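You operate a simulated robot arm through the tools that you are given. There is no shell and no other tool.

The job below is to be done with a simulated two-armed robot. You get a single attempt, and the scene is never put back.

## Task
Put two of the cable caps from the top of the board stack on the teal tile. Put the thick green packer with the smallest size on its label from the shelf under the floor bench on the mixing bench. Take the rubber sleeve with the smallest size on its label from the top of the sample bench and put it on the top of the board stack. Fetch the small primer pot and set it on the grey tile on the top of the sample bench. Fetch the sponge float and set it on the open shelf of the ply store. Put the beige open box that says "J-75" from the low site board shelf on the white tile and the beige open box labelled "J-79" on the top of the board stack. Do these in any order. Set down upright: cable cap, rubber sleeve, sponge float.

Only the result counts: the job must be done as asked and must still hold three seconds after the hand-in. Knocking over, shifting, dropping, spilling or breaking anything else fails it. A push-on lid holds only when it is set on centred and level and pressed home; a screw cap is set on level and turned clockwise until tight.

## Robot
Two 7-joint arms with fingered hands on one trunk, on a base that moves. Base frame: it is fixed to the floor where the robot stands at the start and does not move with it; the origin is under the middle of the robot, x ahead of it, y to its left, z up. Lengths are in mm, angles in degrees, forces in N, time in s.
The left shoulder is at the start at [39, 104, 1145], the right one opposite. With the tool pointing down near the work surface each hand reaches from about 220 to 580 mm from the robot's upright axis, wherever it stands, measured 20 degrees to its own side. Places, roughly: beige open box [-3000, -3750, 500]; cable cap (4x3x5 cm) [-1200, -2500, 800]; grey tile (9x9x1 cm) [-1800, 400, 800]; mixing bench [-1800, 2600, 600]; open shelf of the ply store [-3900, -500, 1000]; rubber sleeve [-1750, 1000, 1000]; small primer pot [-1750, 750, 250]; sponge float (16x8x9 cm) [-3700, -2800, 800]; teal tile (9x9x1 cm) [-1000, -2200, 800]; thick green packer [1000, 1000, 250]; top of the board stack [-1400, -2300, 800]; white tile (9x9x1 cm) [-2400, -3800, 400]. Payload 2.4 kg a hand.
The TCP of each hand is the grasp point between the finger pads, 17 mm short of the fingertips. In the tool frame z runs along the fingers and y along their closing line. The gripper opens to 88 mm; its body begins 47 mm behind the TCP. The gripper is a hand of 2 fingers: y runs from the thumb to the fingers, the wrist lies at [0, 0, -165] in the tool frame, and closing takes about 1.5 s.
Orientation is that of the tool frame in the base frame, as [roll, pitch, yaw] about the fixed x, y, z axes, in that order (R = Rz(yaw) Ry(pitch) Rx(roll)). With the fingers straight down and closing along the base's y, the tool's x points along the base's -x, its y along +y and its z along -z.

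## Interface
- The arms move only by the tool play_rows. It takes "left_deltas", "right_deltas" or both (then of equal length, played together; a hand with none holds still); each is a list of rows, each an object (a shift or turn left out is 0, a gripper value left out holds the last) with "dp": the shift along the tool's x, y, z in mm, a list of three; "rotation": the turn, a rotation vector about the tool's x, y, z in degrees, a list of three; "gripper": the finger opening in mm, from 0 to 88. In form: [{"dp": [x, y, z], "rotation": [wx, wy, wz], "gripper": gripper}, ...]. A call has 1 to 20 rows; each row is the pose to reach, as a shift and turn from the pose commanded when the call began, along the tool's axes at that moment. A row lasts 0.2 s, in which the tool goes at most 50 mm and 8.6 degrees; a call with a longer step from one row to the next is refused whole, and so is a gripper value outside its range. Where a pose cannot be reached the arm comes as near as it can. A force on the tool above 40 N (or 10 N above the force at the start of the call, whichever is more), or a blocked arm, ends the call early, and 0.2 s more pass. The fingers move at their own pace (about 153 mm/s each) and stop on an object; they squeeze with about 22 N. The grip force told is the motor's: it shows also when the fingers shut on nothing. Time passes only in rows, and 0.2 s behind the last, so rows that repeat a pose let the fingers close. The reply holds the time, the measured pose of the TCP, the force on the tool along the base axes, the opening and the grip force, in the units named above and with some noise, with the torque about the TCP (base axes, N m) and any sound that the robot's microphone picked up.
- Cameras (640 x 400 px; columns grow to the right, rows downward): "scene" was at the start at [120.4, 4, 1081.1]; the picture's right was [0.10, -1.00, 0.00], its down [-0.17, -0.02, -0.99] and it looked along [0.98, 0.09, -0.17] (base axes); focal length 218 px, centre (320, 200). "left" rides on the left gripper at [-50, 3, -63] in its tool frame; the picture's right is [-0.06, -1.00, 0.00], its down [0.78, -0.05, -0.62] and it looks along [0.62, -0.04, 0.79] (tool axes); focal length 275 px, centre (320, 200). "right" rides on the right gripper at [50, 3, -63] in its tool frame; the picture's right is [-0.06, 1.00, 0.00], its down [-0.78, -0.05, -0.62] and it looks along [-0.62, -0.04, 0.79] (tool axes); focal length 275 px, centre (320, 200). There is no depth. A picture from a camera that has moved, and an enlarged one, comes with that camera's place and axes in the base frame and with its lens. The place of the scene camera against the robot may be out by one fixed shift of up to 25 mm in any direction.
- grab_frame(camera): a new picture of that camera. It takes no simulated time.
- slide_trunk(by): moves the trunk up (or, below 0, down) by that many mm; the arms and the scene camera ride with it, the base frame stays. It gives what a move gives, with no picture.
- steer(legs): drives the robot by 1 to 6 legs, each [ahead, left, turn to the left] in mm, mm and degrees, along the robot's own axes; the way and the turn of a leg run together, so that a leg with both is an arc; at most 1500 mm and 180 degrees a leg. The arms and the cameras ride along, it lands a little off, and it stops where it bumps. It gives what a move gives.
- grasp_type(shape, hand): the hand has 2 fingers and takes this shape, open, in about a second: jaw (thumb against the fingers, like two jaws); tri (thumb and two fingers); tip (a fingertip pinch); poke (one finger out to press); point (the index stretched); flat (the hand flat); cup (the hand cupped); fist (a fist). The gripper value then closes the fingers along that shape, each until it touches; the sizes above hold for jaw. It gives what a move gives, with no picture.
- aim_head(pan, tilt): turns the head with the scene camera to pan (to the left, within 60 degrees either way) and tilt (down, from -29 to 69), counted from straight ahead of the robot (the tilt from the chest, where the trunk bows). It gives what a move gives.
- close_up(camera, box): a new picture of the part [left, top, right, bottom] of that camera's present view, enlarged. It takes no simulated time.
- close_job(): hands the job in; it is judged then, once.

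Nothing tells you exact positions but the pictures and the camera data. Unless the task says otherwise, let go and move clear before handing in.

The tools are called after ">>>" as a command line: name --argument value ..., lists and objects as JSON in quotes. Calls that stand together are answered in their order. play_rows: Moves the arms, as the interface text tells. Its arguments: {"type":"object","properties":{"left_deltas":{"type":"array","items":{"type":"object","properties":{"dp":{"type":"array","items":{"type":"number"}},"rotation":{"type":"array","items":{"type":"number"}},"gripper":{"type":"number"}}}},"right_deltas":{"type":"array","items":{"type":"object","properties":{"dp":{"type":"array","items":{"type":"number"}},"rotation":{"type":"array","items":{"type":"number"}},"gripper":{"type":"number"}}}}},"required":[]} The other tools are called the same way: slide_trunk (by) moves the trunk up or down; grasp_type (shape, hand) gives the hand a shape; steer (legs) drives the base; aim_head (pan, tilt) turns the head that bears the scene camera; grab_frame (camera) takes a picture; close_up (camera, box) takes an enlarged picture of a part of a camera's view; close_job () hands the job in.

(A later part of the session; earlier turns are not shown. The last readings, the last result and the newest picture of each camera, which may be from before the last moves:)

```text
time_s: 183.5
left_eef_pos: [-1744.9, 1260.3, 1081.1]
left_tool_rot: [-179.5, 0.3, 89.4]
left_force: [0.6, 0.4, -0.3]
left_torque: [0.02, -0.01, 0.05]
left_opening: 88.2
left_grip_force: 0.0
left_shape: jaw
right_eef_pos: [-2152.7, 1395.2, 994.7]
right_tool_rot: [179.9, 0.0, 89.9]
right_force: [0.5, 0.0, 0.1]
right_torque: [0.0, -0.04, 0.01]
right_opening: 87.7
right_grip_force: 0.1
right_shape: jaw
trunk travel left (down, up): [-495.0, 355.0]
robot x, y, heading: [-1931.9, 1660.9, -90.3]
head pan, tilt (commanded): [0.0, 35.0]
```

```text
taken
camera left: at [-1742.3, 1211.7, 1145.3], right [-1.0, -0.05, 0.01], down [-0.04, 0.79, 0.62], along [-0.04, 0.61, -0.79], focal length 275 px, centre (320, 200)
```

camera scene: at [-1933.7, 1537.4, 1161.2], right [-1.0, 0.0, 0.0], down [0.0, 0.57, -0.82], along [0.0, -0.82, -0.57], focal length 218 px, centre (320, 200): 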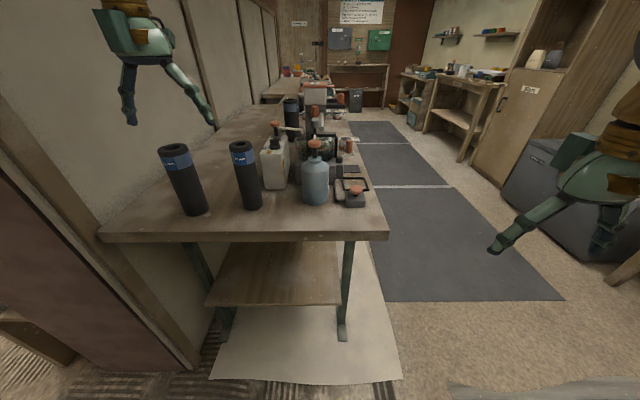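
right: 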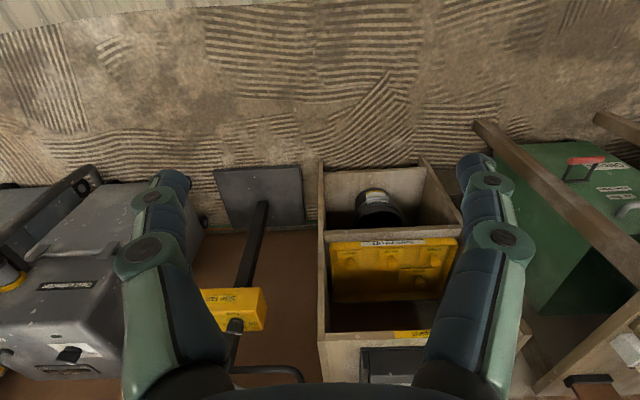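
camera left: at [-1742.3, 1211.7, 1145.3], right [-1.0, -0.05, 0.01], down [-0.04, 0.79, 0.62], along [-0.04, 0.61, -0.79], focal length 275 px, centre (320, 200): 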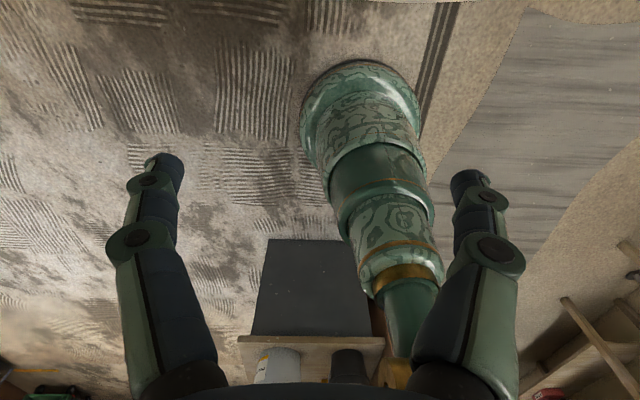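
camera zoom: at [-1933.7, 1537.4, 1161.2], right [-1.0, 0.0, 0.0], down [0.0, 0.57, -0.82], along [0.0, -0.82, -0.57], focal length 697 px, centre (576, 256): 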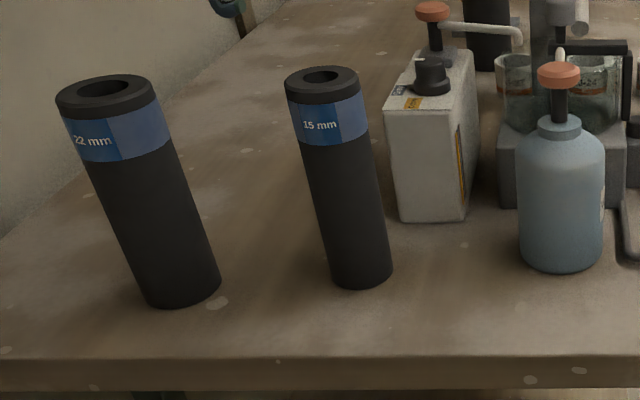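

The 15 mm sleeve is about 53 mm across and 167 mm tall, at [-1752, 1059] with its top near z 964. I'll move the left hand above it.

>>> steer --legs '[[202, -8, 0]]'

>>> grab_frame --camera "left"

>>> grab_frame --camera "scene"

```text
time_s: 185.1
left_eef_pos: [-1754.2, 1054.0, 1081.4]
left_tool_rot: [-179.4, 0.3, 89.3]
left_force: [0.0, 0.6, 0.5]
left_torque: [0.02, -0.01, -0.02]
left_opening: 88.0
left_grip_force: 0.0
left_shape: jaw
right_eef_pos: [-2163.3, 1190.8, 994.9]
right_tool_rot: [180.0, 0.0, 89.5]
right_force: [-0.9, 0.4, -0.4]
right_torque: [0.0, 0.03, -0.02]
right_opening: 88.0
right_grip_force: 0.1
right_shape: jaw
trunk travel left (down, up): [-495.0, 355.0]
robot x, y, heading: [-1939.0, 1453.0, -90.5]
head pan, tilt (commanded): [0.0, 35.0]
```

```text
taken
camera left: at [-1752.9, 1005.0, 1145.1], right [-1.0, -0.05, 0.01], down [-0.03, 0.79, 0.62], along [-0.04, 0.61, -0.79], focal length 275 px, centre (320, 200)
```

left: 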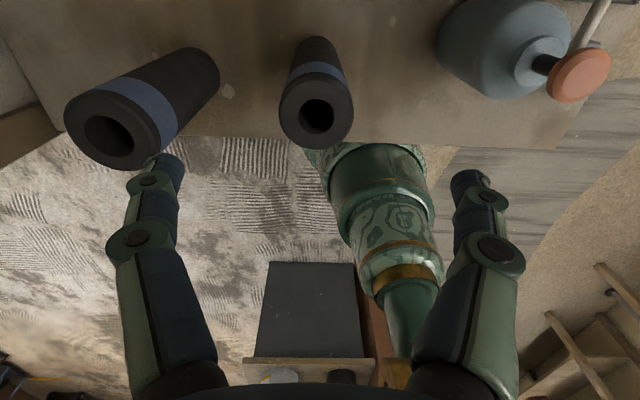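

```text
taken
camera scene: at [-1943.3, 1331.3, 1161.1], right [-1.0, 0.01, 0.0], down [0.0, 0.57, -0.82], along [-0.01, -0.82, -0.57], focal length 218 px, centre (320, 200)
```

scene: 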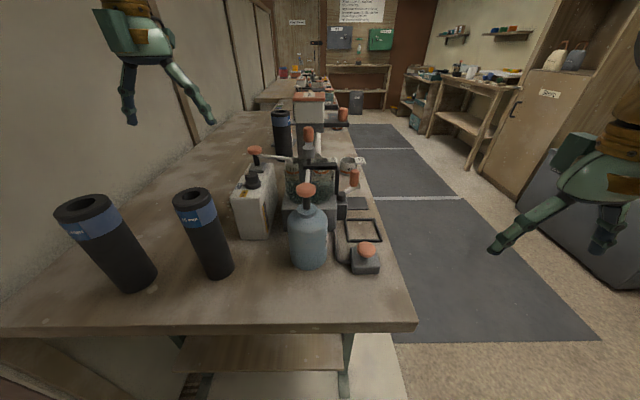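

>>> play_rows --left_deltas '[{"dp": [9, -1, 25]}, {"dp": [18, -2, 50]}, {"dp": [18, -2, 75]}, {"dp": [18, -2, 75]}]'

>>> grab_frame --camera "left"

```text
time_s: 186.1
left_eef_pos: [-1757.3, 1072.6, 1006.0]
left_tool_rot: [-179.5, 0.3, 89.4]
left_force: [0.3, 0.9, 0.6]
left_torque: [0.0, 0.02, -0.01]
left_opening: 88.2
left_grip_force: 0.1
left_shape: jaw
right_eef_pos: [-2163.9, 1191.6, 993.9]
right_tool_rot: [179.9, 0.0, 89.6]
right_force: [-0.5, -0.8, 0.1]
right_torque: [-0.02, 0.02, -0.02]
right_opening: 87.9
right_grip_force: 0.0
right_shape: jaw
trunk travel left (down, up): [-495.0, 355.0]
robot x, y, heading: [-1941.7, 1451.3, -90.3]
head pan, tilt (commanded): [0.0, 35.0]
```

```text
taken
camera left: at [-1753.8, 1023.9, 1069.6], right [-1.0, -0.05, 0.01], down [-0.03, 0.79, 0.61], along [-0.04, 0.61, -0.79], focal length 275 px, centre (320, 200)
```

left: 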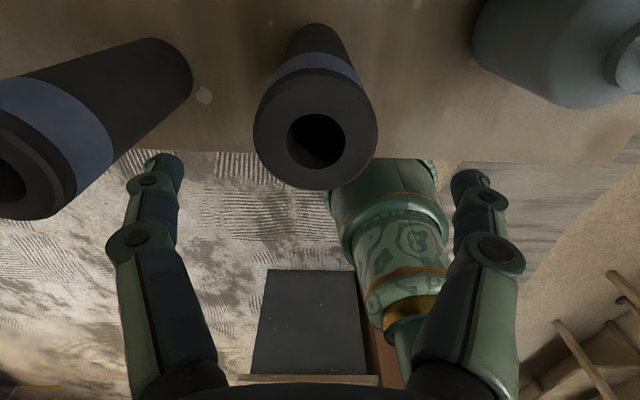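

The top of the sleeve is centred under the hand, at z about 955. I'll descend around it and grip.

>>> play_rows --left_deltas '[{"dp": [1, 1, 20]}, {"dp": [1, 1, 40]}, {"dp": [1, 1, 60]}, {"dp": [1, 1, 72]}, {"dp": [1, 1, 80]}, {"dp": [1, 1, 80]}]'

>>> grab_frame --camera "left"

```text
time_s: 187.4
left_eef_pos: [-1757.2, 1070.3, 931.6]
left_tool_rot: [-179.4, 1.1, 89.5]
left_force: [1.5, 3.1, 23.4]
left_torque: [-0.09, -0.08, -0.02]
left_opening: 87.5
left_grip_force: 0.1
left_shape: jaw
right_eef_pos: [-2162.7, 1192.5, 995.3]
right_tool_rot: [179.9, 0.1, 89.6]
right_force: [-0.5, 0.9, -0.3]
right_torque: [0.0, 0.02, -0.01]
right_opening: 87.5
right_grip_force: 0.0
right_shape: jaw
trunk travel left (down, up): [-495.0, 355.0]
robot x, y, heading: [-1940.5, 1454.4, -90.6]
head pan, tilt (commanded): [0.0, 35.0]
stopped in row 6 (left hand): the force on the tool passed its limit at 42 N (the readings are from after the stop); the commanded pose is now the measured one
```

```text
taken
camera left: at [-1754.5, 1023.0, 996.5], right [-1.0, -0.05, 0.01], down [-0.03, 0.8, 0.6], along [-0.04, 0.6, -0.8], focal length 275 px, centre (320, 200)
```

left: 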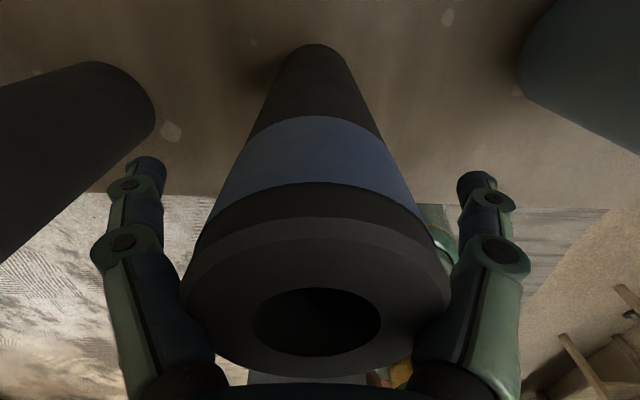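

The palm touched the sleeve's top, so I'll ease up 7 mm and then close.

>>> play_rows --left_deltas '[{"dp": [0, 0, -4]}, {"dp": [0, 0, -7]}, {"dp": [0, 0, -7], "gripper": 70}, {"dp": [0, 0, -7], "gripper": 50}, {"dp": [0, 0, -7], "gripper": 35}, {"dp": [0, 0, -7], "gripper": 30}, {"dp": [0, 0, -7], "gripper": 30}, {"dp": [0, 0, -7], "gripper": 30}]'

>>> grab_frame --camera "left"

```text
time_s: 189.2
left_eef_pos: [-1758.5, 1071.2, 937.9]
left_tool_rot: [-179.4, 0.8, 89.4]
left_force: [-0.3, -0.1, -0.4]
left_torque: [0.03, -0.03, 0.0]
left_opening: 43.9
left_grip_force: 22.1
left_shape: jaw
right_eef_pos: [-2162.9, 1190.8, 994.9]
right_tool_rot: [179.8, 0.0, 89.8]
right_force: [-0.4, 0.2, 0.4]
right_torque: [0.02, 0.05, 0.05]
right_opening: 88.1
right_grip_force: 0.0
right_shape: jaw
trunk travel left (down, up): [-495.0, 355.0]
robot x, y, heading: [-1936.0, 1455.6, -90.4]
head pan, tilt (commanded): [0.0, 35.0]
```

```text
taken
camera left: at [-1754.4, 1023.1, 1000.7], right [-1.0, -0.05, 0.01], down [-0.03, 0.79, 0.61], along [-0.04, 0.61, -0.79], focal length 275 px, centre (320, 200)
```

left: 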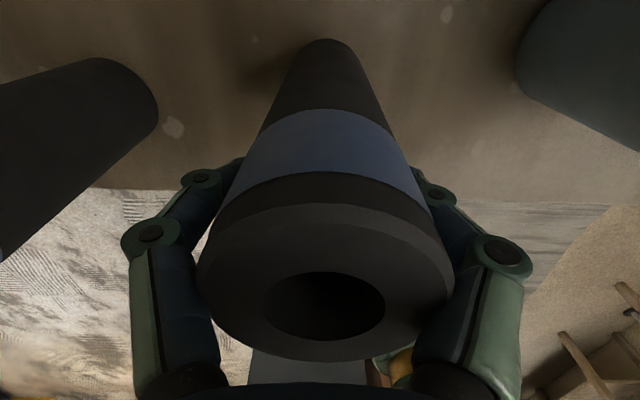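

Gripped at 22 N. I'll lift it straight up.

>>> play_rows --left_deltas '[{"dp": [0, 0, -10]}, {"dp": [0, 0, -30]}, {"dp": [0, 0, -55]}, {"dp": [0, 0, -80]}, {"dp": [0, 0, -100]}, {"dp": [0, 0, -100]}]'

>>> slide_trunk --by 80

>>> grab_frame --camera "scene"

>>> grab_frame --camera "left"

```text
time_s: 190.6
left_eef_pos: [-1754.9, 1071.9, 1036.9]
left_tool_rot: [-179.4, 0.8, 89.4]
left_force: [-0.5, 0.0, 0.7]
left_torque: [0.0, -0.01, 0.0]
left_opening: 43.9
left_grip_force: 22.3
left_shape: jaw
right_eef_pos: [-2162.9, 1191.8, 995.5]
right_tool_rot: [179.9, 0.1, 89.7]
right_force: [0.4, 0.8, -0.4]
right_torque: [0.0, -0.01, 0.0]
right_opening: 88.0
right_grip_force: 0.0
right_shape: jaw
trunk travel left (down, up): [-495.0, 355.0]
robot x, y, heading: [-1940.5, 1451.1, -90.4]
head pan, tilt (commanded): [0.0, 35.0]
```

```text
time_s: 191.8
left_eef_pos: [-1755.7, 1072.7, 1117.3]
left_tool_rot: [-179.4, 0.8, 89.4]
left_force: [0.4, 0.2, -0.4]
left_torque: [-0.03, -0.02, 0.02]
left_opening: 43.9
left_grip_force: 22.4
left_shape: jaw
right_eef_pos: [-2162.7, 1191.3, 1074.0]
right_tool_rot: [179.9, 0.0, 89.7]
right_force: [0.3, -0.1, 0.0]
right_torque: [0.0, -0.02, 0.01]
right_opening: 87.8
right_grip_force: 0.1
right_shape: jaw
trunk travel left (down, up): [-575.0, 275.0]
robot x, y, heading: [-1936.0, 1454.4, -90.5]
head pan, tilt (commanded): [0.0, 35.0]
```

```text
taken
camera scene: at [-1943.2, 1332.8, 1241.5], right [-1.0, 0.01, 0.0], down [0.0, 0.57, -0.82], along [-0.01, -0.82, -0.57], focal length 218 px, centre (320, 200)
```

scene: 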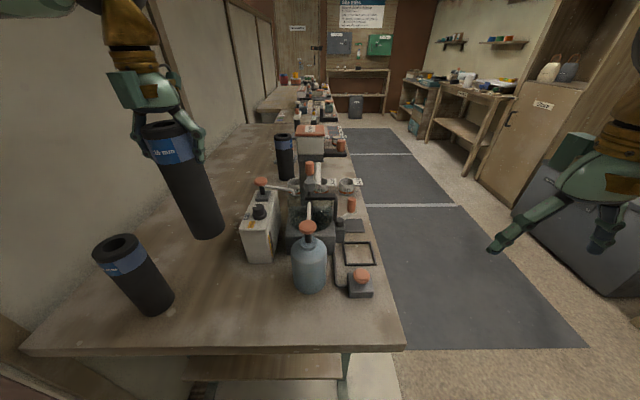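

```text
taken
camera left: at [-1753.2, 1024.3, 1180.6], right [-1.0, -0.05, 0.01], down [-0.03, 0.79, 0.61], along [-0.04, 0.61, -0.79], focal length 275 px, centre (320, 200)
```

left: 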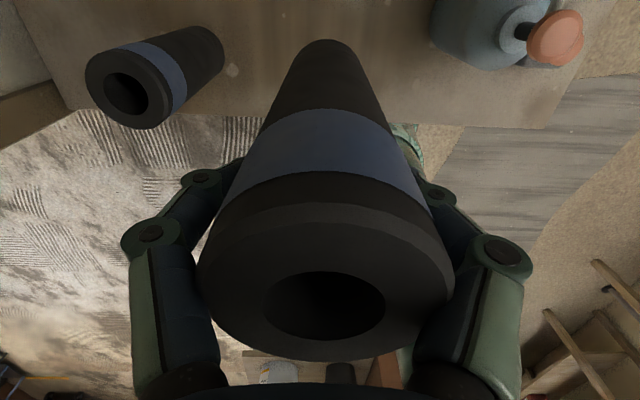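

The sleeve is held well. I'll back up and look south down this room for the board stack and the other places.

>>> steer --legs '[[-250, -500, 0]]'

>>> aim_head --pan 0 --tilt 12

>>> grab_frame --camera "scene"

>>> close_up --camera "scene" --box '[180, 100, 420, 250]'

```text
time_s: 195.0
left_eef_pos: [-2255.9, 1325.1, 1116.8]
left_tool_rot: [-179.4, 0.9, 89.9]
left_force: [-0.6, -0.1, -0.5]
left_torque: [0.0, 0.03, 0.03]
left_opening: 43.7
left_grip_force: 22.9
left_shape: jaw
right_eef_pos: [-2662.1, 1440.6, 1074.4]
right_tool_rot: [-180.0, 0.0, 90.2]
right_force: [0.6, 0.2, -0.7]
right_torque: [-0.02, -0.03, -0.02]
right_opening: 87.8
right_grip_force: 0.1
right_shape: jaw
trunk travel left (down, up): [-575.0, 275.0]
robot x, y, heading: [-2444.4, 1707.8, -89.8]
head pan, tilt (commanded): [0.0, 35.0]
```

```text
time_s: 195.9
left_eef_pos: [-2256.0, 1325.8, 1117.9]
left_tool_rot: [-179.4, 0.8, 89.9]
left_force: [0.2, 0.1, -0.4]
left_torque: [-0.03, -0.01, -0.02]
left_opening: 44.0
left_grip_force: 21.7
left_shape: jaw
right_eef_pos: [-2662.9, 1440.8, 1075.0]
right_tool_rot: [180.0, 0.0, 90.1]
right_force: [0.1, 0.7, 0.1]
right_torque: [0.01, 0.02, 0.0]
right_opening: 88.0
right_grip_force: 0.1
right_shape: jaw
trunk travel left (down, up): [-575.0, 275.0]
robot x, y, heading: [-2442.2, 1703.4, -90.0]
head pan, tilt (commanded): [0.0, 12.0]
```

```text
taken
camera scene: at [-2444.7, 1579.2, 1278.4], right [-1.0, 0.0, 0.0], down [0.0, 0.21, -0.98], along [0.0, -0.98, -0.21], focal length 218 px, centre (320, 200)
```

scene: 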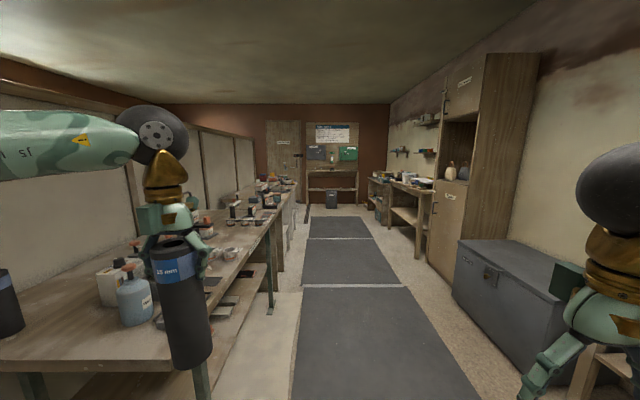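

```text
2.67 times, centred on (300, 175) of scene
camera zoom: at [-2444.7, 1579.2, 1278.4], right [-1.0, 0.0, 0.0], down [0.0, 0.21, -0.98], along [0.0, -0.98, -0.21], focal length 581 px, centre (373, 267)
```

zoom: 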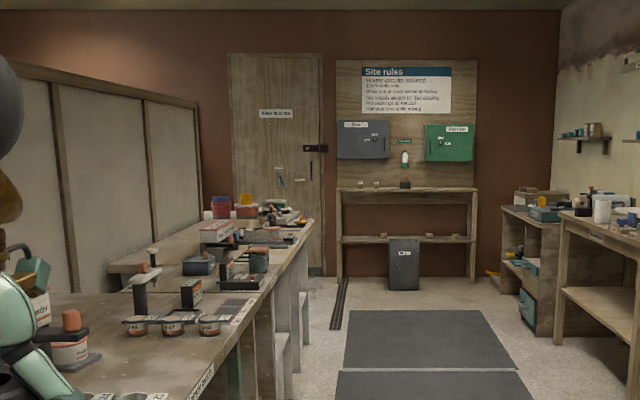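

The room runs south to a "Site rules" board, which is the site board, at about y -3900. The partition seems to end near y -1630. I'll drive down the corridor.

>>> steer --legs '[[0, -250, 0], [1500, 0, 0], [1400, 0, 0]]'

>>> grab_frame --camera "scene"

>>> aim_head --pan 50 --tilt 18

>>> grab_frame --camera "scene"

```text
time_s: 211.6
left_eef_pos: [-2522.3, -1629.5, 1115.4]
left_tool_rot: [-179.4, 0.8, 89.1]
left_force: [0.8, -0.1, -0.4]
left_torque: [-0.01, -0.03, 0.0]
left_opening: 43.9
left_grip_force: 22.3
left_shape: jaw
right_eef_pos: [-2926.9, -1509.8, 1073.9]
right_tool_rot: [179.9, -0.1, 89.4]
right_force: [0.9, 0.1, 1.4]
right_torque: [0.04, 0.02, -0.04]
right_opening: 87.7
right_grip_force: 0.1
right_shape: jaw
trunk travel left (down, up): [-575.0, 275.0]
robot x, y, heading: [-2702.3, -1247.5, -90.6]
head pan, tilt (commanded): [0.0, 12.0]
```

```text
taken
camera scene: at [-2706.9, -1374.4, 1278.5], right [-1.0, 0.01, 0.0], down [0.0, 0.21, -0.98], along [-0.01, -0.98, -0.21], focal length 218 px, centre (320, 200)
```

scene: 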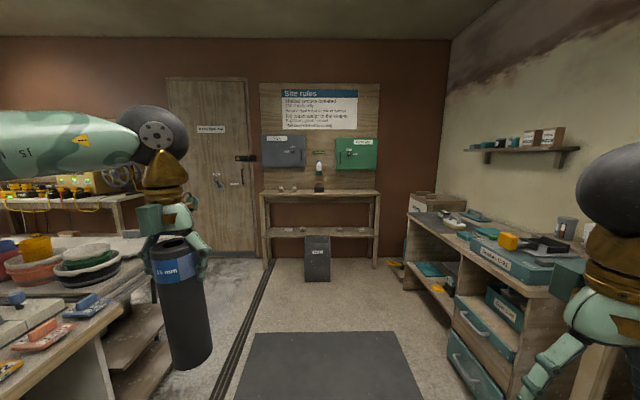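

```text
time_s: 212.8
left_eef_pos: [-2520.5, -1630.4, 1117.5]
left_tool_rot: [-179.5, 0.8, 89.1]
left_force: [-0.1, -0.3, 0.2]
left_torque: [-0.01, -0.02, 0.0]
left_opening: 43.9
left_grip_force: 21.7
left_shape: jaw
right_eef_pos: [-2926.7, -1508.3, 1074.6]
right_tool_rot: [179.9, 0.0, 89.4]
right_force: [0.0, -0.3, 0.6]
right_torque: [0.01, -0.03, 0.0]
right_opening: 87.9
right_grip_force: 0.1
right_shape: jaw
trunk travel left (down, up): [-575.0, 275.0]
robot x, y, heading: [-2702.1, -1247.0, -90.7]
head pan, tilt (commanded): [50.0, 18.0]
```

```text
taken
camera scene: at [-2635.0, -1341.9, 1268.7], right [-0.65, -0.76, 0.0], down [-0.23, 0.2, -0.95], along [0.72, -0.62, -0.31], focal length 218 px, centre (320, 200)
```

scene: 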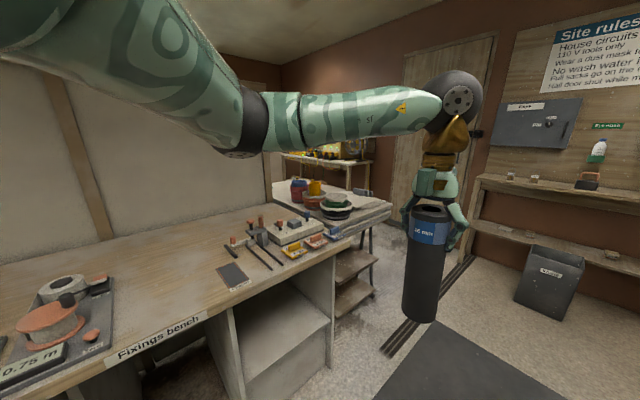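

>>> close_up --camera "scene" --box '[220, 130, 420, 290]'

>>> aim_head --pan -30 --tilt 18

>>> grab_frame --camera "scene"

```text
2.50 times, centred on (320, 210) of scene
camera zoom: at [-2635.0, -1341.9, 1268.7], right [-0.65, -0.76, 0.0], down [-0.23, 0.2, -0.95], along [0.72, -0.62, -0.31], focal length 545 px, centre (320, 175)
```

zoom: 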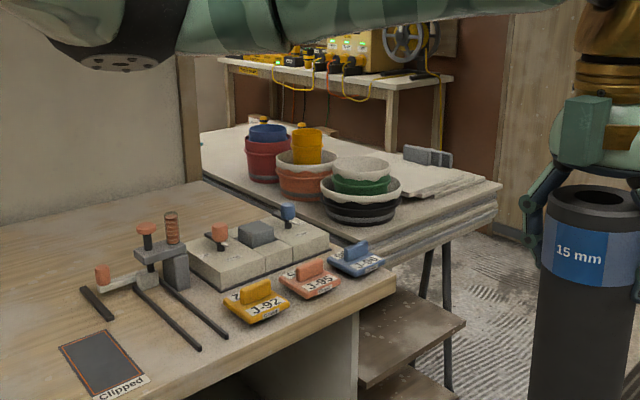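

```text
time_s: 214.3
left_eef_pos: [-2521.2, -1629.2, 1116.3]
left_tool_rot: [-179.4, 0.8, 89.1]
left_force: [0.3, -0.1, -0.2]
left_torque: [-0.01, 0.0, -0.02]
left_opening: 43.8
left_grip_force: 21.8
left_shape: jaw
right_eef_pos: [-2926.1, -1509.2, 1076.0]
right_tool_rot: [179.9, 0.1, 89.4]
right_force: [0.2, 0.3, 0.1]
right_torque: [-0.02, 0.01, 0.02]
right_opening: 87.9
right_grip_force: 0.1
right_shape: jaw
trunk travel left (down, up): [-575.0, 275.0]
robot x, y, heading: [-2702.3, -1246.0, -90.6]
head pan, tilt (commanded): [-30.0, 18.0]
```

```text
taken
camera scene: at [-2753.3, -1361.2, 1268.7], right [-0.86, 0.51, 0.0], down [0.16, 0.27, -0.95], along [-0.49, -0.82, -0.31], focal length 218 px, centre (320, 200)
```

scene: 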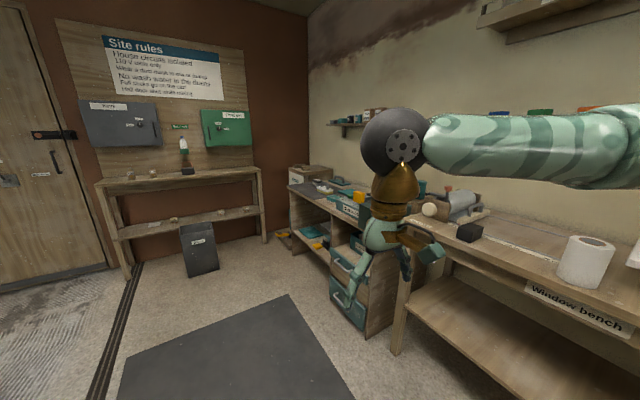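

The stacked boards with nested tubs on top look like the board stack, about x -1950 to -1000 and y -2525 to -2000. I'll approach it from its south side.

>>> steer --legs '[[1500, 0, 0], [400, 0, 0]]'

>>> aim_head --pan 55 --tilt 15

>>> grab_frame --camera "scene"

```text
time_s: 223.6
left_eef_pos: [-2550.6, -3473.0, 1117.1]
left_tool_rot: [-179.4, 1.0, 89.2]
left_force: [-0.1, -0.6, -0.8]
left_torque: [0.0, -0.01, -0.01]
left_opening: 43.8
left_grip_force: 22.1
left_shape: jaw
right_eef_pos: [-2956.9, -3351.4, 1076.5]
right_tool_rot: [179.9, 0.1, 89.4]
right_force: [0.3, -0.1, 0.1]
right_torque: [-0.02, 0.0, 0.01]
right_opening: 87.9
right_grip_force: 0.1
right_shape: jaw
trunk travel left (down, up): [-575.0, 275.0]
robot x, y, heading: [-2732.3, -3091.7, -91.0]
head pan, tilt (commanded): [-30.0, 18.0]
stopped in leg 2: the robot was blocked; the commanded pose is now the measured one
```

```text
time_s: 225.1
left_eef_pos: [-2549.8, -3472.6, 1116.3]
left_tool_rot: [-179.4, 0.8, 89.3]
left_force: [0.8, -0.5, -0.6]
left_torque: [0.01, 0.01, 0.03]
left_opening: 43.8
left_grip_force: 22.0
left_shape: jaw
right_eef_pos: [-2956.5, -3352.5, 1076.0]
right_tool_rot: [179.8, 0.0, 89.3]
right_force: [-0.3, 0.0, -0.1]
right_torque: [0.01, -0.02, 0.04]
right_opening: 87.7
right_grip_force: 0.0
right_shape: jaw
trunk travel left (down, up): [-575.0, 275.0]
robot x, y, heading: [-2734.1, -3092.1, -90.8]
head pan, tilt (commanded): [55.0, 15.0]
```

```text
taken
camera scene: at [-2659.3, -3178.4, 1273.6], right [-0.58, -0.81, 0.0], down [-0.21, 0.15, -0.97], along [0.78, -0.56, -0.26], focal length 218 px, centre (320, 200)
```

scene: 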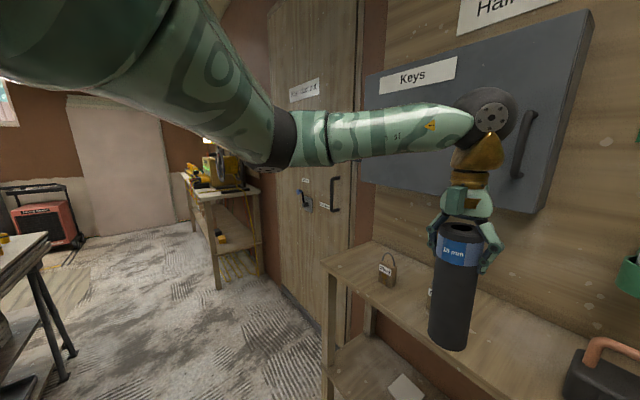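

The robot bumped at y -3092: the wall is closer than I thought. I'll check what was touched before moving.

>>> aim_head --pan 0 --tilt 60

>>> grab_frame --camera "scene"

>>> grab_frame --camera "left"

>>> grab_frame --camera "right"

```text
time_s: 226.4
left_eef_pos: [-2551.0, -3472.1, 1116.6]
left_tool_rot: [-179.4, 0.8, 89.2]
left_force: [0.5, -0.2, 0.1]
left_torque: [-0.02, 0.0, 0.01]
left_opening: 43.5
left_grip_force: 21.9
left_shape: jaw
right_eef_pos: [-2956.1, -3354.2, 1075.8]
right_tool_rot: [179.9, 0.0, 89.5]
right_force: [-0.5, 0.7, -1.0]
right_torque: [0.01, 0.02, -0.02]
right_opening: 88.1
right_grip_force: 0.1
right_shape: jaw
trunk travel left (down, up): [-575.0, 275.0]
robot x, y, heading: [-2732.1, -3094.0, -90.5]
head pan, tilt (commanded): [0.0, 60.0]
```

```text
taken
camera scene: at [-2735.8, -3190.6, 1207.3], right [-1.0, 0.01, 0.0], down [0.01, 0.87, -0.5], along [-0.01, -0.5, -0.87], focal length 218 px, centre (320, 200)
```

scene: 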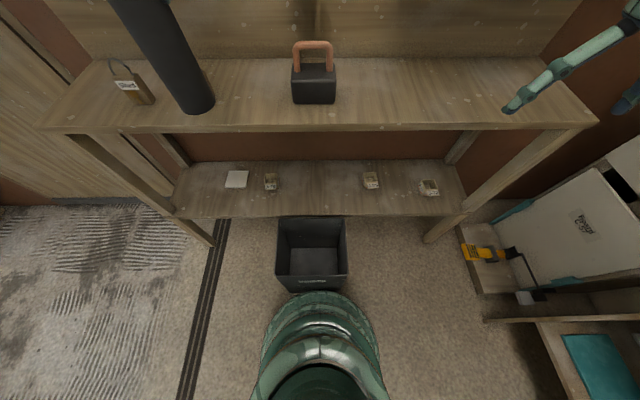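

```text
taken
camera left: at [-2547.7, -3521.4, 1180.8], right [-1.0, -0.05, 0.01], down [-0.03, 0.79, 0.61], along [-0.04, 0.61, -0.79], focal length 275 px, centre (320, 200)
```

left: 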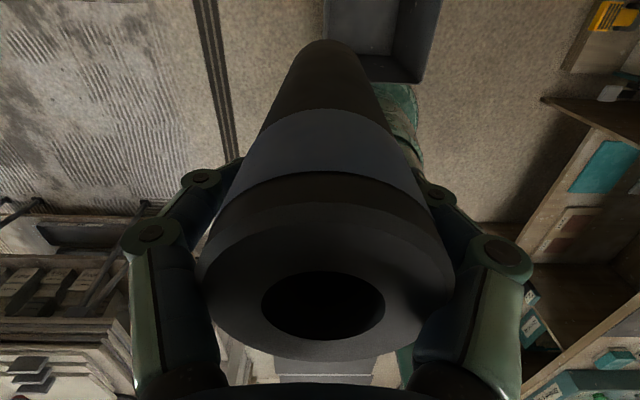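

```text
taken
camera right: at [-2952.1, -3303.1, 1139.1], right [1.0, -0.07, 0.0], down [-0.06, -0.78, 0.62], along [-0.04, -0.62, -0.79], focal length 275 px, centre (320, 200)
```

right: 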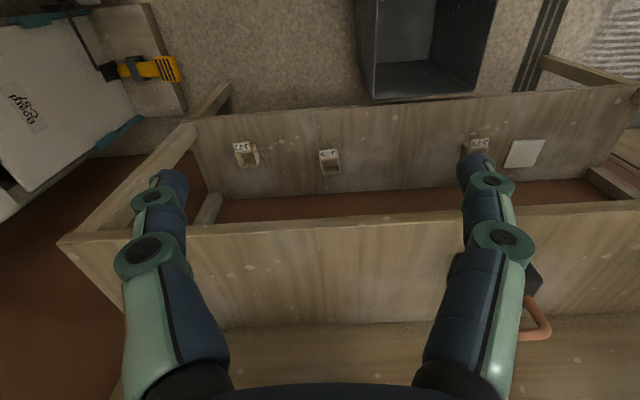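

The base only touched the waste bin's rim. I'll back away. From here I can also see the beige boxes and white tile on the low shelf, so I'll zoom to read the labels.

>>> steer --legs '[[-120, 0, 0]]'

>>> close_up --camera "right" --box '[200, 100, 600, 220]'

>>> grab_frame --camera "scene"

>>> close_up --camera "scene" --box '[200, 150, 480, 320]'

```text
time_s: 227.6
left_eef_pos: [-2551.1, -3351.3, 1117.0]
left_tool_rot: [-179.4, 0.9, 89.2]
left_force: [-0.7, 0.7, -0.9]
left_torque: [0.01, -0.01, 0.01]
left_opening: 44.1
left_grip_force: 22.4
left_shape: jaw
right_eef_pos: [-2954.1, -3231.7, 1075.0]
right_tool_rot: [179.9, 0.0, 89.5]
right_force: [0.0, 0.5, 0.3]
right_torque: [-0.01, 0.01, 0.01]
right_opening: 87.8
right_grip_force: 0.0
right_shape: jaw
trunk travel left (down, up): [-575.0, 275.0]
robot x, y, heading: [-2727.9, -2971.1, -90.9]
head pan, tilt (commanded): [0.0, 60.0]
```

```text
1.60 times, centred on (400, 160) of right
camera zoom: at [-2950.7, -3182.5, 1139.3], right [1.0, -0.07, 0.0], down [-0.06, -0.78, 0.62], along [-0.04, -0.62, -0.78], focal length 440 px, centre (192, 264)
```

zoom: 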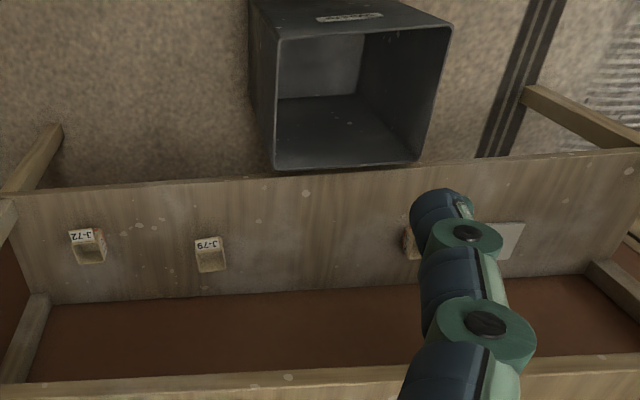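

```text
taken
camera scene: at [-2734.5, -3069.8, 1207.4], right [-1.0, 0.01, 0.0], down [0.01, 0.87, -0.5], along [-0.01, -0.5, -0.87], focal length 218 px, centre (320, 200)
```

scene: 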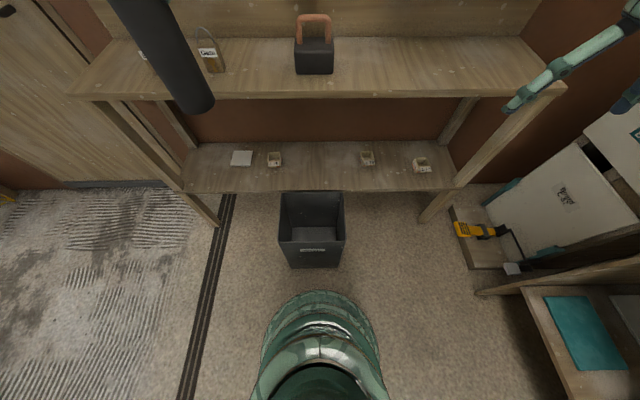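

```text
2.29 times, centred on (340, 235) of scene
camera zoom: at [-2734.5, -3069.8, 1207.4], right [-1.0, 0.01, 0.0], down [0.01, 0.87, -0.5], along [-0.01, -0.5, -0.87], focal length 498 px, centre (274, 120)
```

zoom: 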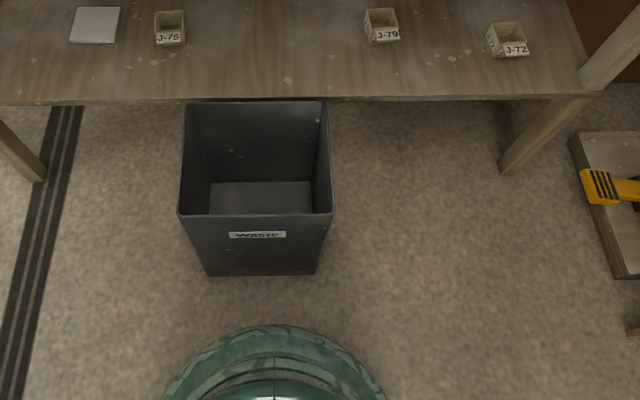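

The labels read J-75 (next to the white tile), J-79 in the middle, and J-72. The bin hasn't moved. First I'll take the sleeve to the board stack: turn round and go to its south side.

>>> steer --legs '[[0, 0, 180], [0, -700, 0]]'

>>> aim_head --pan -25 --tilt 22

>>> grab_frame --camera "scene"

```text
time_s: 238.8
left_eef_pos: [-2208.7, -2601.8, 1116.5]
left_tool_rot: [-179.5, 0.8, -91.7]
left_force: [-0.1, -0.3, -1.1]
left_torque: [0.0, -0.01, 0.01]
left_opening: 43.6
left_grip_force: 22.2
left_shape: jaw
right_eef_pos: [-1805.3, -2728.2, 1073.9]
right_tool_rot: [179.9, 0.1, -91.5]
right_force: [-0.1, 0.0, -0.3]
right_torque: [-0.01, 0.0, 0.01]
right_opening: 88.0
right_grip_force: 0.0
right_shape: jaw
trunk travel left (down, up): [-575.0, 275.0]
robot x, y, heading: [-2030.6, -2983.4, 88.4]
head pan, tilt (commanded): [0.0, 60.0]
```

```text
time_s: 239.8
left_eef_pos: [-2209.8, -2602.8, 1116.0]
left_tool_rot: [-179.3, 0.8, -91.6]
left_force: [0.0, -0.4, -0.9]
left_torque: [0.01, 0.01, -0.01]
left_opening: 43.3
left_grip_force: 22.3
left_shape: jaw
right_eef_pos: [-1806.2, -2729.0, 1075.1]
right_tool_rot: [179.9, 0.1, -91.5]
right_force: [0.3, 1.0, 0.2]
right_torque: [0.0, 0.0, -0.02]
right_opening: 87.8
right_grip_force: 0.0
right_shape: jaw
trunk travel left (down, up): [-575.0, 275.0]
robot x, y, heading: [-2032.8, -2984.5, 88.2]
head pan, tilt (commanded): [-25.0, 22.0]
```

```text
taken
camera scene: at [-1994.2, -2880.7, 1262.1], right [0.9, -0.45, 0.0], down [-0.17, -0.34, -0.93], along [0.41, 0.83, -0.38], focal length 218 px, centre (320, 200)
```

scene: 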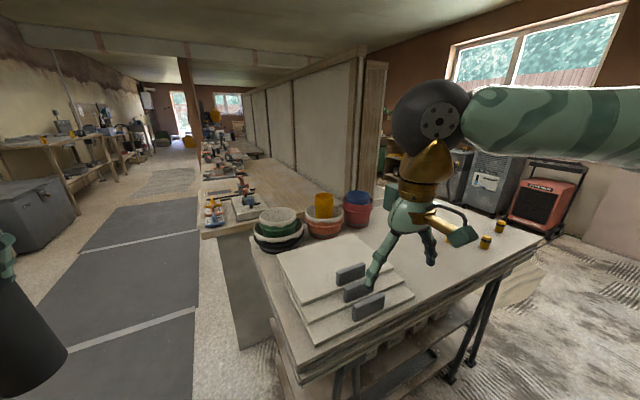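

I see the board stack: tubs at the north-west, white boards with grey blocks at the near left, and the amber cable caps near the east end. I'll zoom in.

>>> close_up --camera "scene" --box '[400, 180, 560, 280]'

>>> steer --legs '[[0, -500, 0]]'

>>> aim_head --pan 0 --tilt 35

>>> grab_frame --camera "scene"

```text
4.00 times, centred on (480, 230) of scene
camera zoom: at [-1994.2, -2880.7, 1262.1], right [0.9, -0.45, 0.0], down [-0.17, -0.34, -0.93], along [0.41, 0.83, -0.38], focal length 872 px, centre (-320, 80)
```

zoom: 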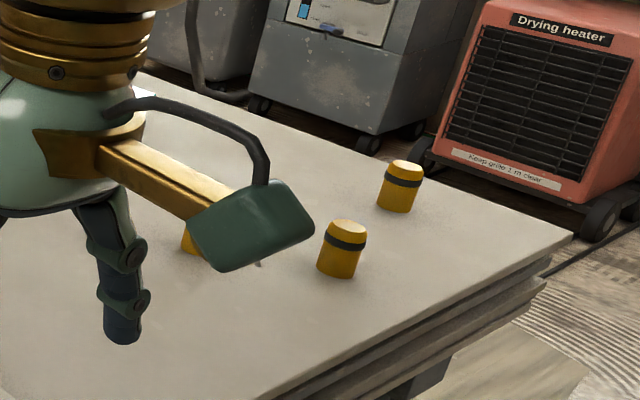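

```text
time_s: 242.8
left_eef_pos: [-1704.2, -2615.1, 1116.1]
left_tool_rot: [-179.4, 0.8, -91.6]
left_force: [0.3, -0.6, 0.7]
left_torque: [0.0, -0.03, -0.02]
left_opening: 43.2
left_grip_force: 22.0
left_shape: jaw
right_eef_pos: [-1302.4, -2742.5, 1073.9]
right_tool_rot: [179.9, 0.2, -91.6]
right_force: [0.5, 0.1, -0.1]
right_torque: [-0.04, -0.02, -0.01]
right_opening: 88.0
right_grip_force: 0.0
right_shape: jaw
trunk travel left (down, up): [-575.0, 275.0]
robot x, y, heading: [-1530.7, -2999.3, 88.6]
head pan, tilt (commanded): [-25.0, 22.0]
```

```text
time_s: 243.7
left_eef_pos: [-1706.4, -2614.7, 1115.8]
left_tool_rot: [-179.4, 0.8, -91.7]
left_force: [1.1, -0.6, -0.7]
left_torque: [0.01, 0.01, 0.04]
left_opening: 43.3
left_grip_force: 22.0
left_shape: jaw
right_eef_pos: [-1301.3, -2742.2, 1074.8]
right_tool_rot: [179.9, 0.1, -91.6]
right_force: [-0.1, -0.8, 0.4]
right_torque: [0.0, 0.02, -0.05]
right_opening: 88.2
right_grip_force: 0.0
right_shape: jaw
trunk travel left (down, up): [-575.0, 275.0]
robot x, y, heading: [-1532.6, -3001.0, 88.4]
head pan, tilt (commanded): [0.0, 35.0]
```

```text
taken
camera scene: at [-1529.6, -2889.1, 1241.6], right [1.0, -0.03, 0.0], down [-0.02, -0.57, -0.82], along [0.02, 0.82, -0.57], focal length 218 px, centre (320, 200)
```

scene: 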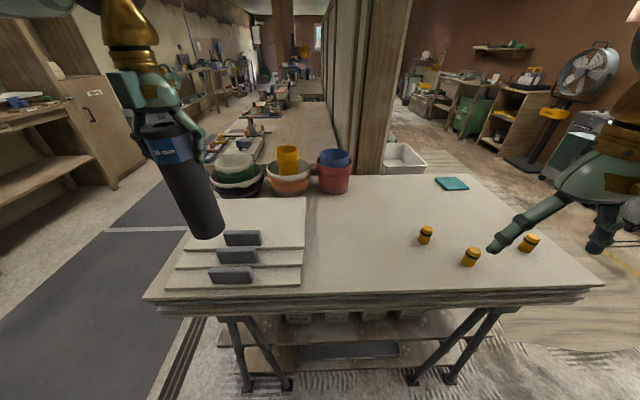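

The view is clear. The caps are near [-1238, -2486], [-1165, -2563] and [-988, -2518], and the teal tile is near [-1021, -2205]. The stack's middle is free, so I'll set the sleeve down around [-1470, -2420].

>>> steer --legs '[[0, -236, 0], [95, 0, 0]]'

>>> play_rows --left_deltas '[{"dp": [-35, 0, 0]}, {"dp": [-70, 0, 0]}, {"dp": [-100, 0, 0]}, {"dp": [-100, 0, 0]}]'

>>> slide_trunk --by -140

>>> grab_frame --camera "scene"

>>> grab_frame --camera "left"

```text
time_s: 246.2
left_eef_pos: [-1465.5, -2526.1, 1115.8]
left_tool_rot: [-179.3, 0.7, -91.7]
left_force: [0.0, 0.2, -0.2]
left_torque: [-0.03, 0.0, 0.02]
left_opening: 43.2
left_grip_force: 21.9
left_shape: jaw
right_eef_pos: [-1062.4, -2651.0, 1075.0]
right_tool_rot: [179.9, 0.0, -91.5]
right_force: [-0.2, 0.3, -0.1]
right_torque: [0.0, 0.0, 0.01]
right_opening: 87.9
right_grip_force: 0.2
right_shape: jaw
trunk travel left (down, up): [-575.0, 275.0]
robot x, y, heading: [-1288.9, -2908.6, 88.6]
head pan, tilt (commanded): [0.0, 35.0]
```

```text
time_s: 247.2
left_eef_pos: [-1460.3, -2425.4, 1117.6]
left_tool_rot: [-179.3, 0.8, -91.7]
left_force: [-0.8, -0.7, 0.3]
left_torque: [0.01, -0.02, -0.01]
left_opening: 43.2
left_grip_force: 21.6
left_shape: jaw
right_eef_pos: [-1061.6, -2652.3, 1075.0]
right_tool_rot: [179.9, 0.1, -91.5]
right_force: [-0.5, 0.0, 0.1]
right_torque: [0.02, -0.01, 0.02]
right_opening: 87.9
right_grip_force: 0.0
right_shape: jaw
trunk travel left (down, up): [-575.0, 275.0]
robot x, y, heading: [-1290.4, -2911.8, 88.7]
head pan, tilt (commanded): [0.0, 35.0]
```

```text
time_s: 248.8
left_eef_pos: [-1462.7, -2426.5, 979.4]
left_tool_rot: [-179.4, 0.9, -91.7]
left_force: [0.9, -0.1, -0.1]
left_torque: [0.01, 0.02, 0.0]
left_opening: 42.9
left_grip_force: 22.2
left_shape: jaw
right_eef_pos: [-1061.9, -2652.1, 935.8]
right_tool_rot: [179.9, 0.2, -91.5]
right_force: [0.6, -0.7, -0.1]
right_torque: [0.0, 0.0, -0.01]
right_opening: 87.8
right_grip_force: 0.0
right_shape: jaw
trunk travel left (down, up): [-435.0, 415.0]
robot x, y, heading: [-1289.6, -2914.8, 88.6]
head pan, tilt (commanded): [0.0, 35.0]
```

```text
taken
camera scene: at [-1289.8, -2797.4, 1100.9], right [1.0, -0.03, 0.0], down [-0.02, -0.57, -0.82], along [0.02, 0.82, -0.57], focal length 218 px, centre (320, 200)
```

scene: 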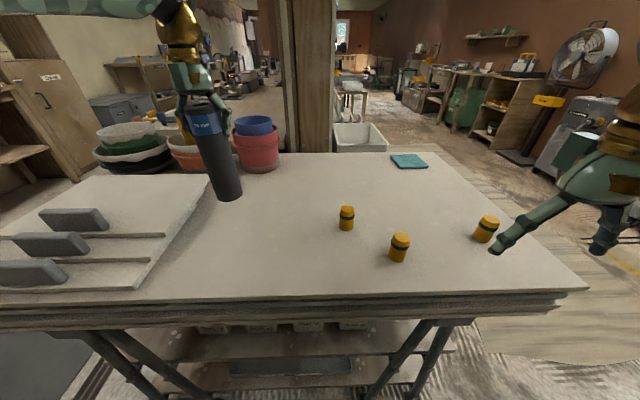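

```text
taken
camera left: at [-1465.3, -2376.5, 1042.2], right [1.0, 0.03, 0.01], down [0.02, -0.79, 0.61], along [0.03, -0.61, -0.79], focal length 275 px, centre (320, 200)
```

left: 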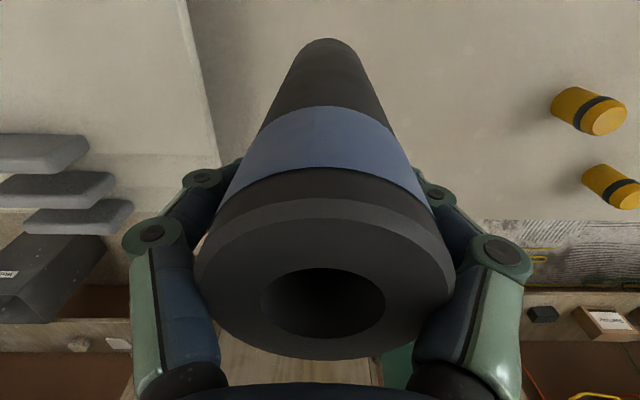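

>>> play_rows --left_deltas '[{"dp": [0, 0, 14]}, {"dp": [0, 0, 24]}, {"dp": [0, 0, 30]}, {"dp": [0, 0, 34]}, {"dp": [0, 0, 37]}]'

>>> grab_frame --camera "left"

```text
time_s: 250.1
left_eef_pos: [-1463.3, -2425.1, 941.0]
left_tool_rot: [-179.4, 0.8, -91.8]
left_force: [0.8, -0.8, 0.6]
left_torque: [0.01, -0.02, -0.02]
left_opening: 42.9
left_grip_force: 22.1
left_shape: jaw
right_eef_pos: [-1061.3, -2652.7, 934.8]
right_tool_rot: [179.9, -0.1, -91.5]
right_force: [0.0, -0.9, -0.6]
right_torque: [0.02, 0.01, 0.04]
right_opening: 88.1
right_grip_force: 0.0
right_shape: jaw
trunk travel left (down, up): [-435.0, 415.0]
robot x, y, heading: [-1285.0, -2909.0, 88.6]
head pan, tilt (commanded): [0.0, 35.0]
```

```text
taken
camera left: at [-1465.4, -2375.7, 1005.1], right [1.0, 0.03, 0.01], down [0.02, -0.79, 0.61], along [0.03, -0.61, -0.79], focal length 275 px, centre (320, 200)
```

left: 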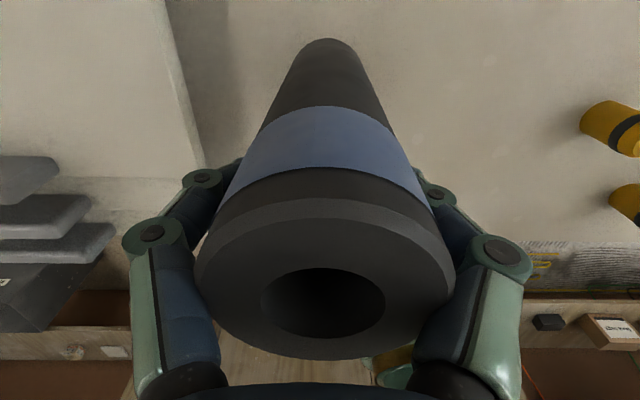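

>>> play_rows --left_deltas '[{"dp": [0, 0, 4]}, {"dp": [0, 0, 8]}, {"dp": [0, 0, 12]}, {"dp": [0, 0, 15]}, {"dp": [0, 0, 18]}]'

>>> close_up --camera "scene" --box '[140, 80, 300, 220]'

```text
time_s: 251.2
left_eef_pos: [-1462.6, -2423.9, 923.2]
left_tool_rot: [-179.4, 0.8, -91.7]
left_force: [0.7, -0.1, -0.3]
left_torque: [0.02, 0.01, 0.01]
left_opening: 43.1
left_grip_force: 21.6
left_shape: jaw
right_eef_pos: [-1062.1, -2652.1, 934.7]
right_tool_rot: [179.9, 0.1, -91.6]
right_force: [0.4, -0.1, 0.3]
right_torque: [0.01, 0.04, 0.02]
right_opening: 88.0
right_grip_force: 0.1
right_shape: jaw
trunk travel left (down, up): [-435.0, 415.0]
robot x, y, heading: [-1291.1, -2909.1, 88.4]
head pan, tilt (commanded): [0.0, 35.0]
```

```text
2.86 times, centred on (220, 150) of scene
camera zoom: at [-1289.8, -2797.3, 1100.8], right [1.0, -0.03, 0.0], down [-0.02, -0.57, -0.82], along [0.02, 0.82, -0.57], focal length 623 px, centre (606, 343)
```

zoom: 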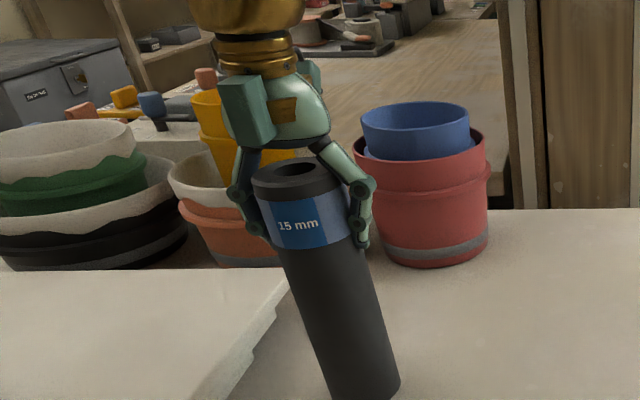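

>>> play_rows --left_deltas '[{"dp": [0, 0, 4]}, {"dp": [0, 0, 8]}, {"dp": [0, 0, 11]}, {"dp": [0, 0, 14]}, {"dp": [0, 0, 17]}, {"dp": [0, 0, 20]}]'

>>> close_up --camera "scene" --box '[140, 100, 300, 240]'

```text
time_s: 252.4
left_eef_pos: [-1459.8, -2423.1, 912.8]
left_tool_rot: [-179.0, 1.6, -91.7]
left_force: [2.3, -3.1, 24.2]
left_torque: [-0.14, 0.22, 0.03]
left_opening: 41.0
left_grip_force: 21.7
left_shape: jaw
right_eef_pos: [-1060.4, -2654.2, 934.4]
right_tool_rot: [179.9, 0.1, -91.6]
right_force: [-0.2, -0.6, 1.0]
right_torque: [-0.02, -0.01, 0.0]
right_opening: 87.7
right_grip_force: 0.1
right_shape: jaw
trunk travel left (down, up): [-435.0, 415.0]
robot x, y, heading: [-1288.4, -2911.7, 88.7]
head pan, tilt (commanded): [0.0, 35.0]
stopped in row 5 (left hand): the force on the tool passed its limit at 43 N (the readings are from after the stop); the commanded pose is now the measured one
```

```text
2.86 times, centred on (220, 170) of scene
camera zoom: at [-1289.3, -2798.9, 1101.1], right [1.0, -0.03, 0.0], down [-0.02, -0.57, -0.82], along [0.02, 0.82, -0.57], focal length 623 px, centre (606, 286)
```

zoom: 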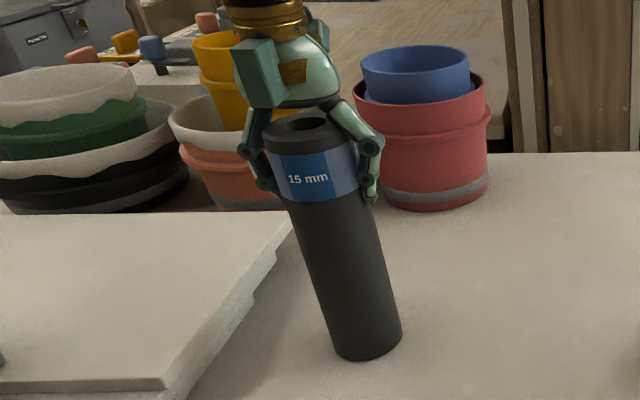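

Contact: the sleeve stands on the stack surface, at z about 773. I'll ease up 2 mm and open the fingers.

>>> play_rows --left_deltas '[{"dp": [0, 0, -2]}, {"dp": [0, 0, -2], "gripper": 50}, {"dp": [0, 0, -2], "gripper": 60}, {"dp": [0, 0, -2], "gripper": 75}, {"dp": [0, 0, -2], "gripper": 88}, {"dp": [0, 0, -2], "gripper": 88}]'

>>> grab_frame --camera "left"

>>> close_up --camera "scene" --box '[140, 100, 300, 240]'

```text
time_s: 253.8
left_eef_pos: [-1459.0, -2423.4, 914.1]
left_tool_rot: [-179.2, 1.3, -91.9]
left_force: [1.9, -1.5, 11.5]
left_torque: [-0.03, -0.08, 0.02]
left_opening: 87.9
left_grip_force: 0.0
left_shape: jaw
right_eef_pos: [-1063.1, -2653.4, 935.2]
right_tool_rot: [179.9, 0.1, -91.5]
right_force: [-0.2, 0.0, -0.7]
right_torque: [0.01, 0.02, 0.01]
right_opening: 87.7
right_grip_force: 0.0
right_shape: jaw
trunk travel left (down, up): [-435.0, 415.0]
robot x, y, heading: [-1287.8, -2910.0, 88.4]
head pan, tilt (commanded): [0.0, 35.0]
```

```text
taken
camera left: at [-1462.3, -2374.9, 977.5], right [1.0, 0.03, 0.02], down [0.02, -0.8, 0.6], along [0.03, -0.6, -0.8], focal length 275 px, centre (320, 200)
```

left: 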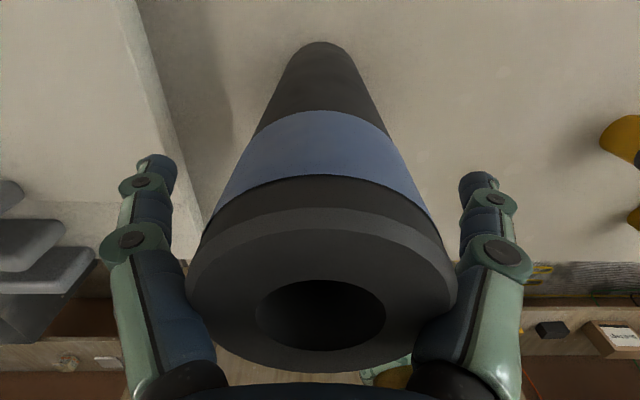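

```text
2.86 times, centred on (220, 170) of scene
camera zoom: at [-1289.2, -2798.1, 1100.9], right [1.0, -0.03, 0.0], down [-0.02, -0.57, -0.82], along [0.02, 0.82, -0.57], focal length 623 px, centre (606, 286)
```

zoom: 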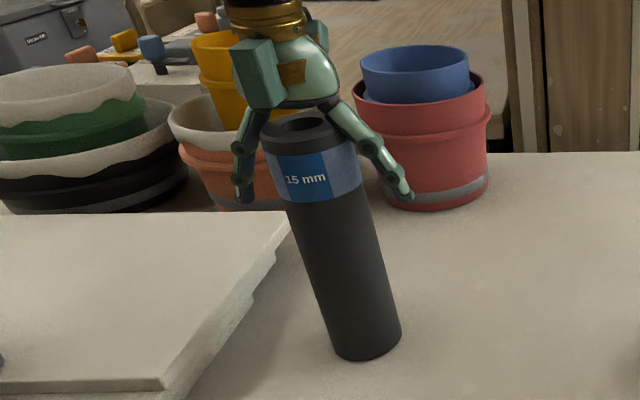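

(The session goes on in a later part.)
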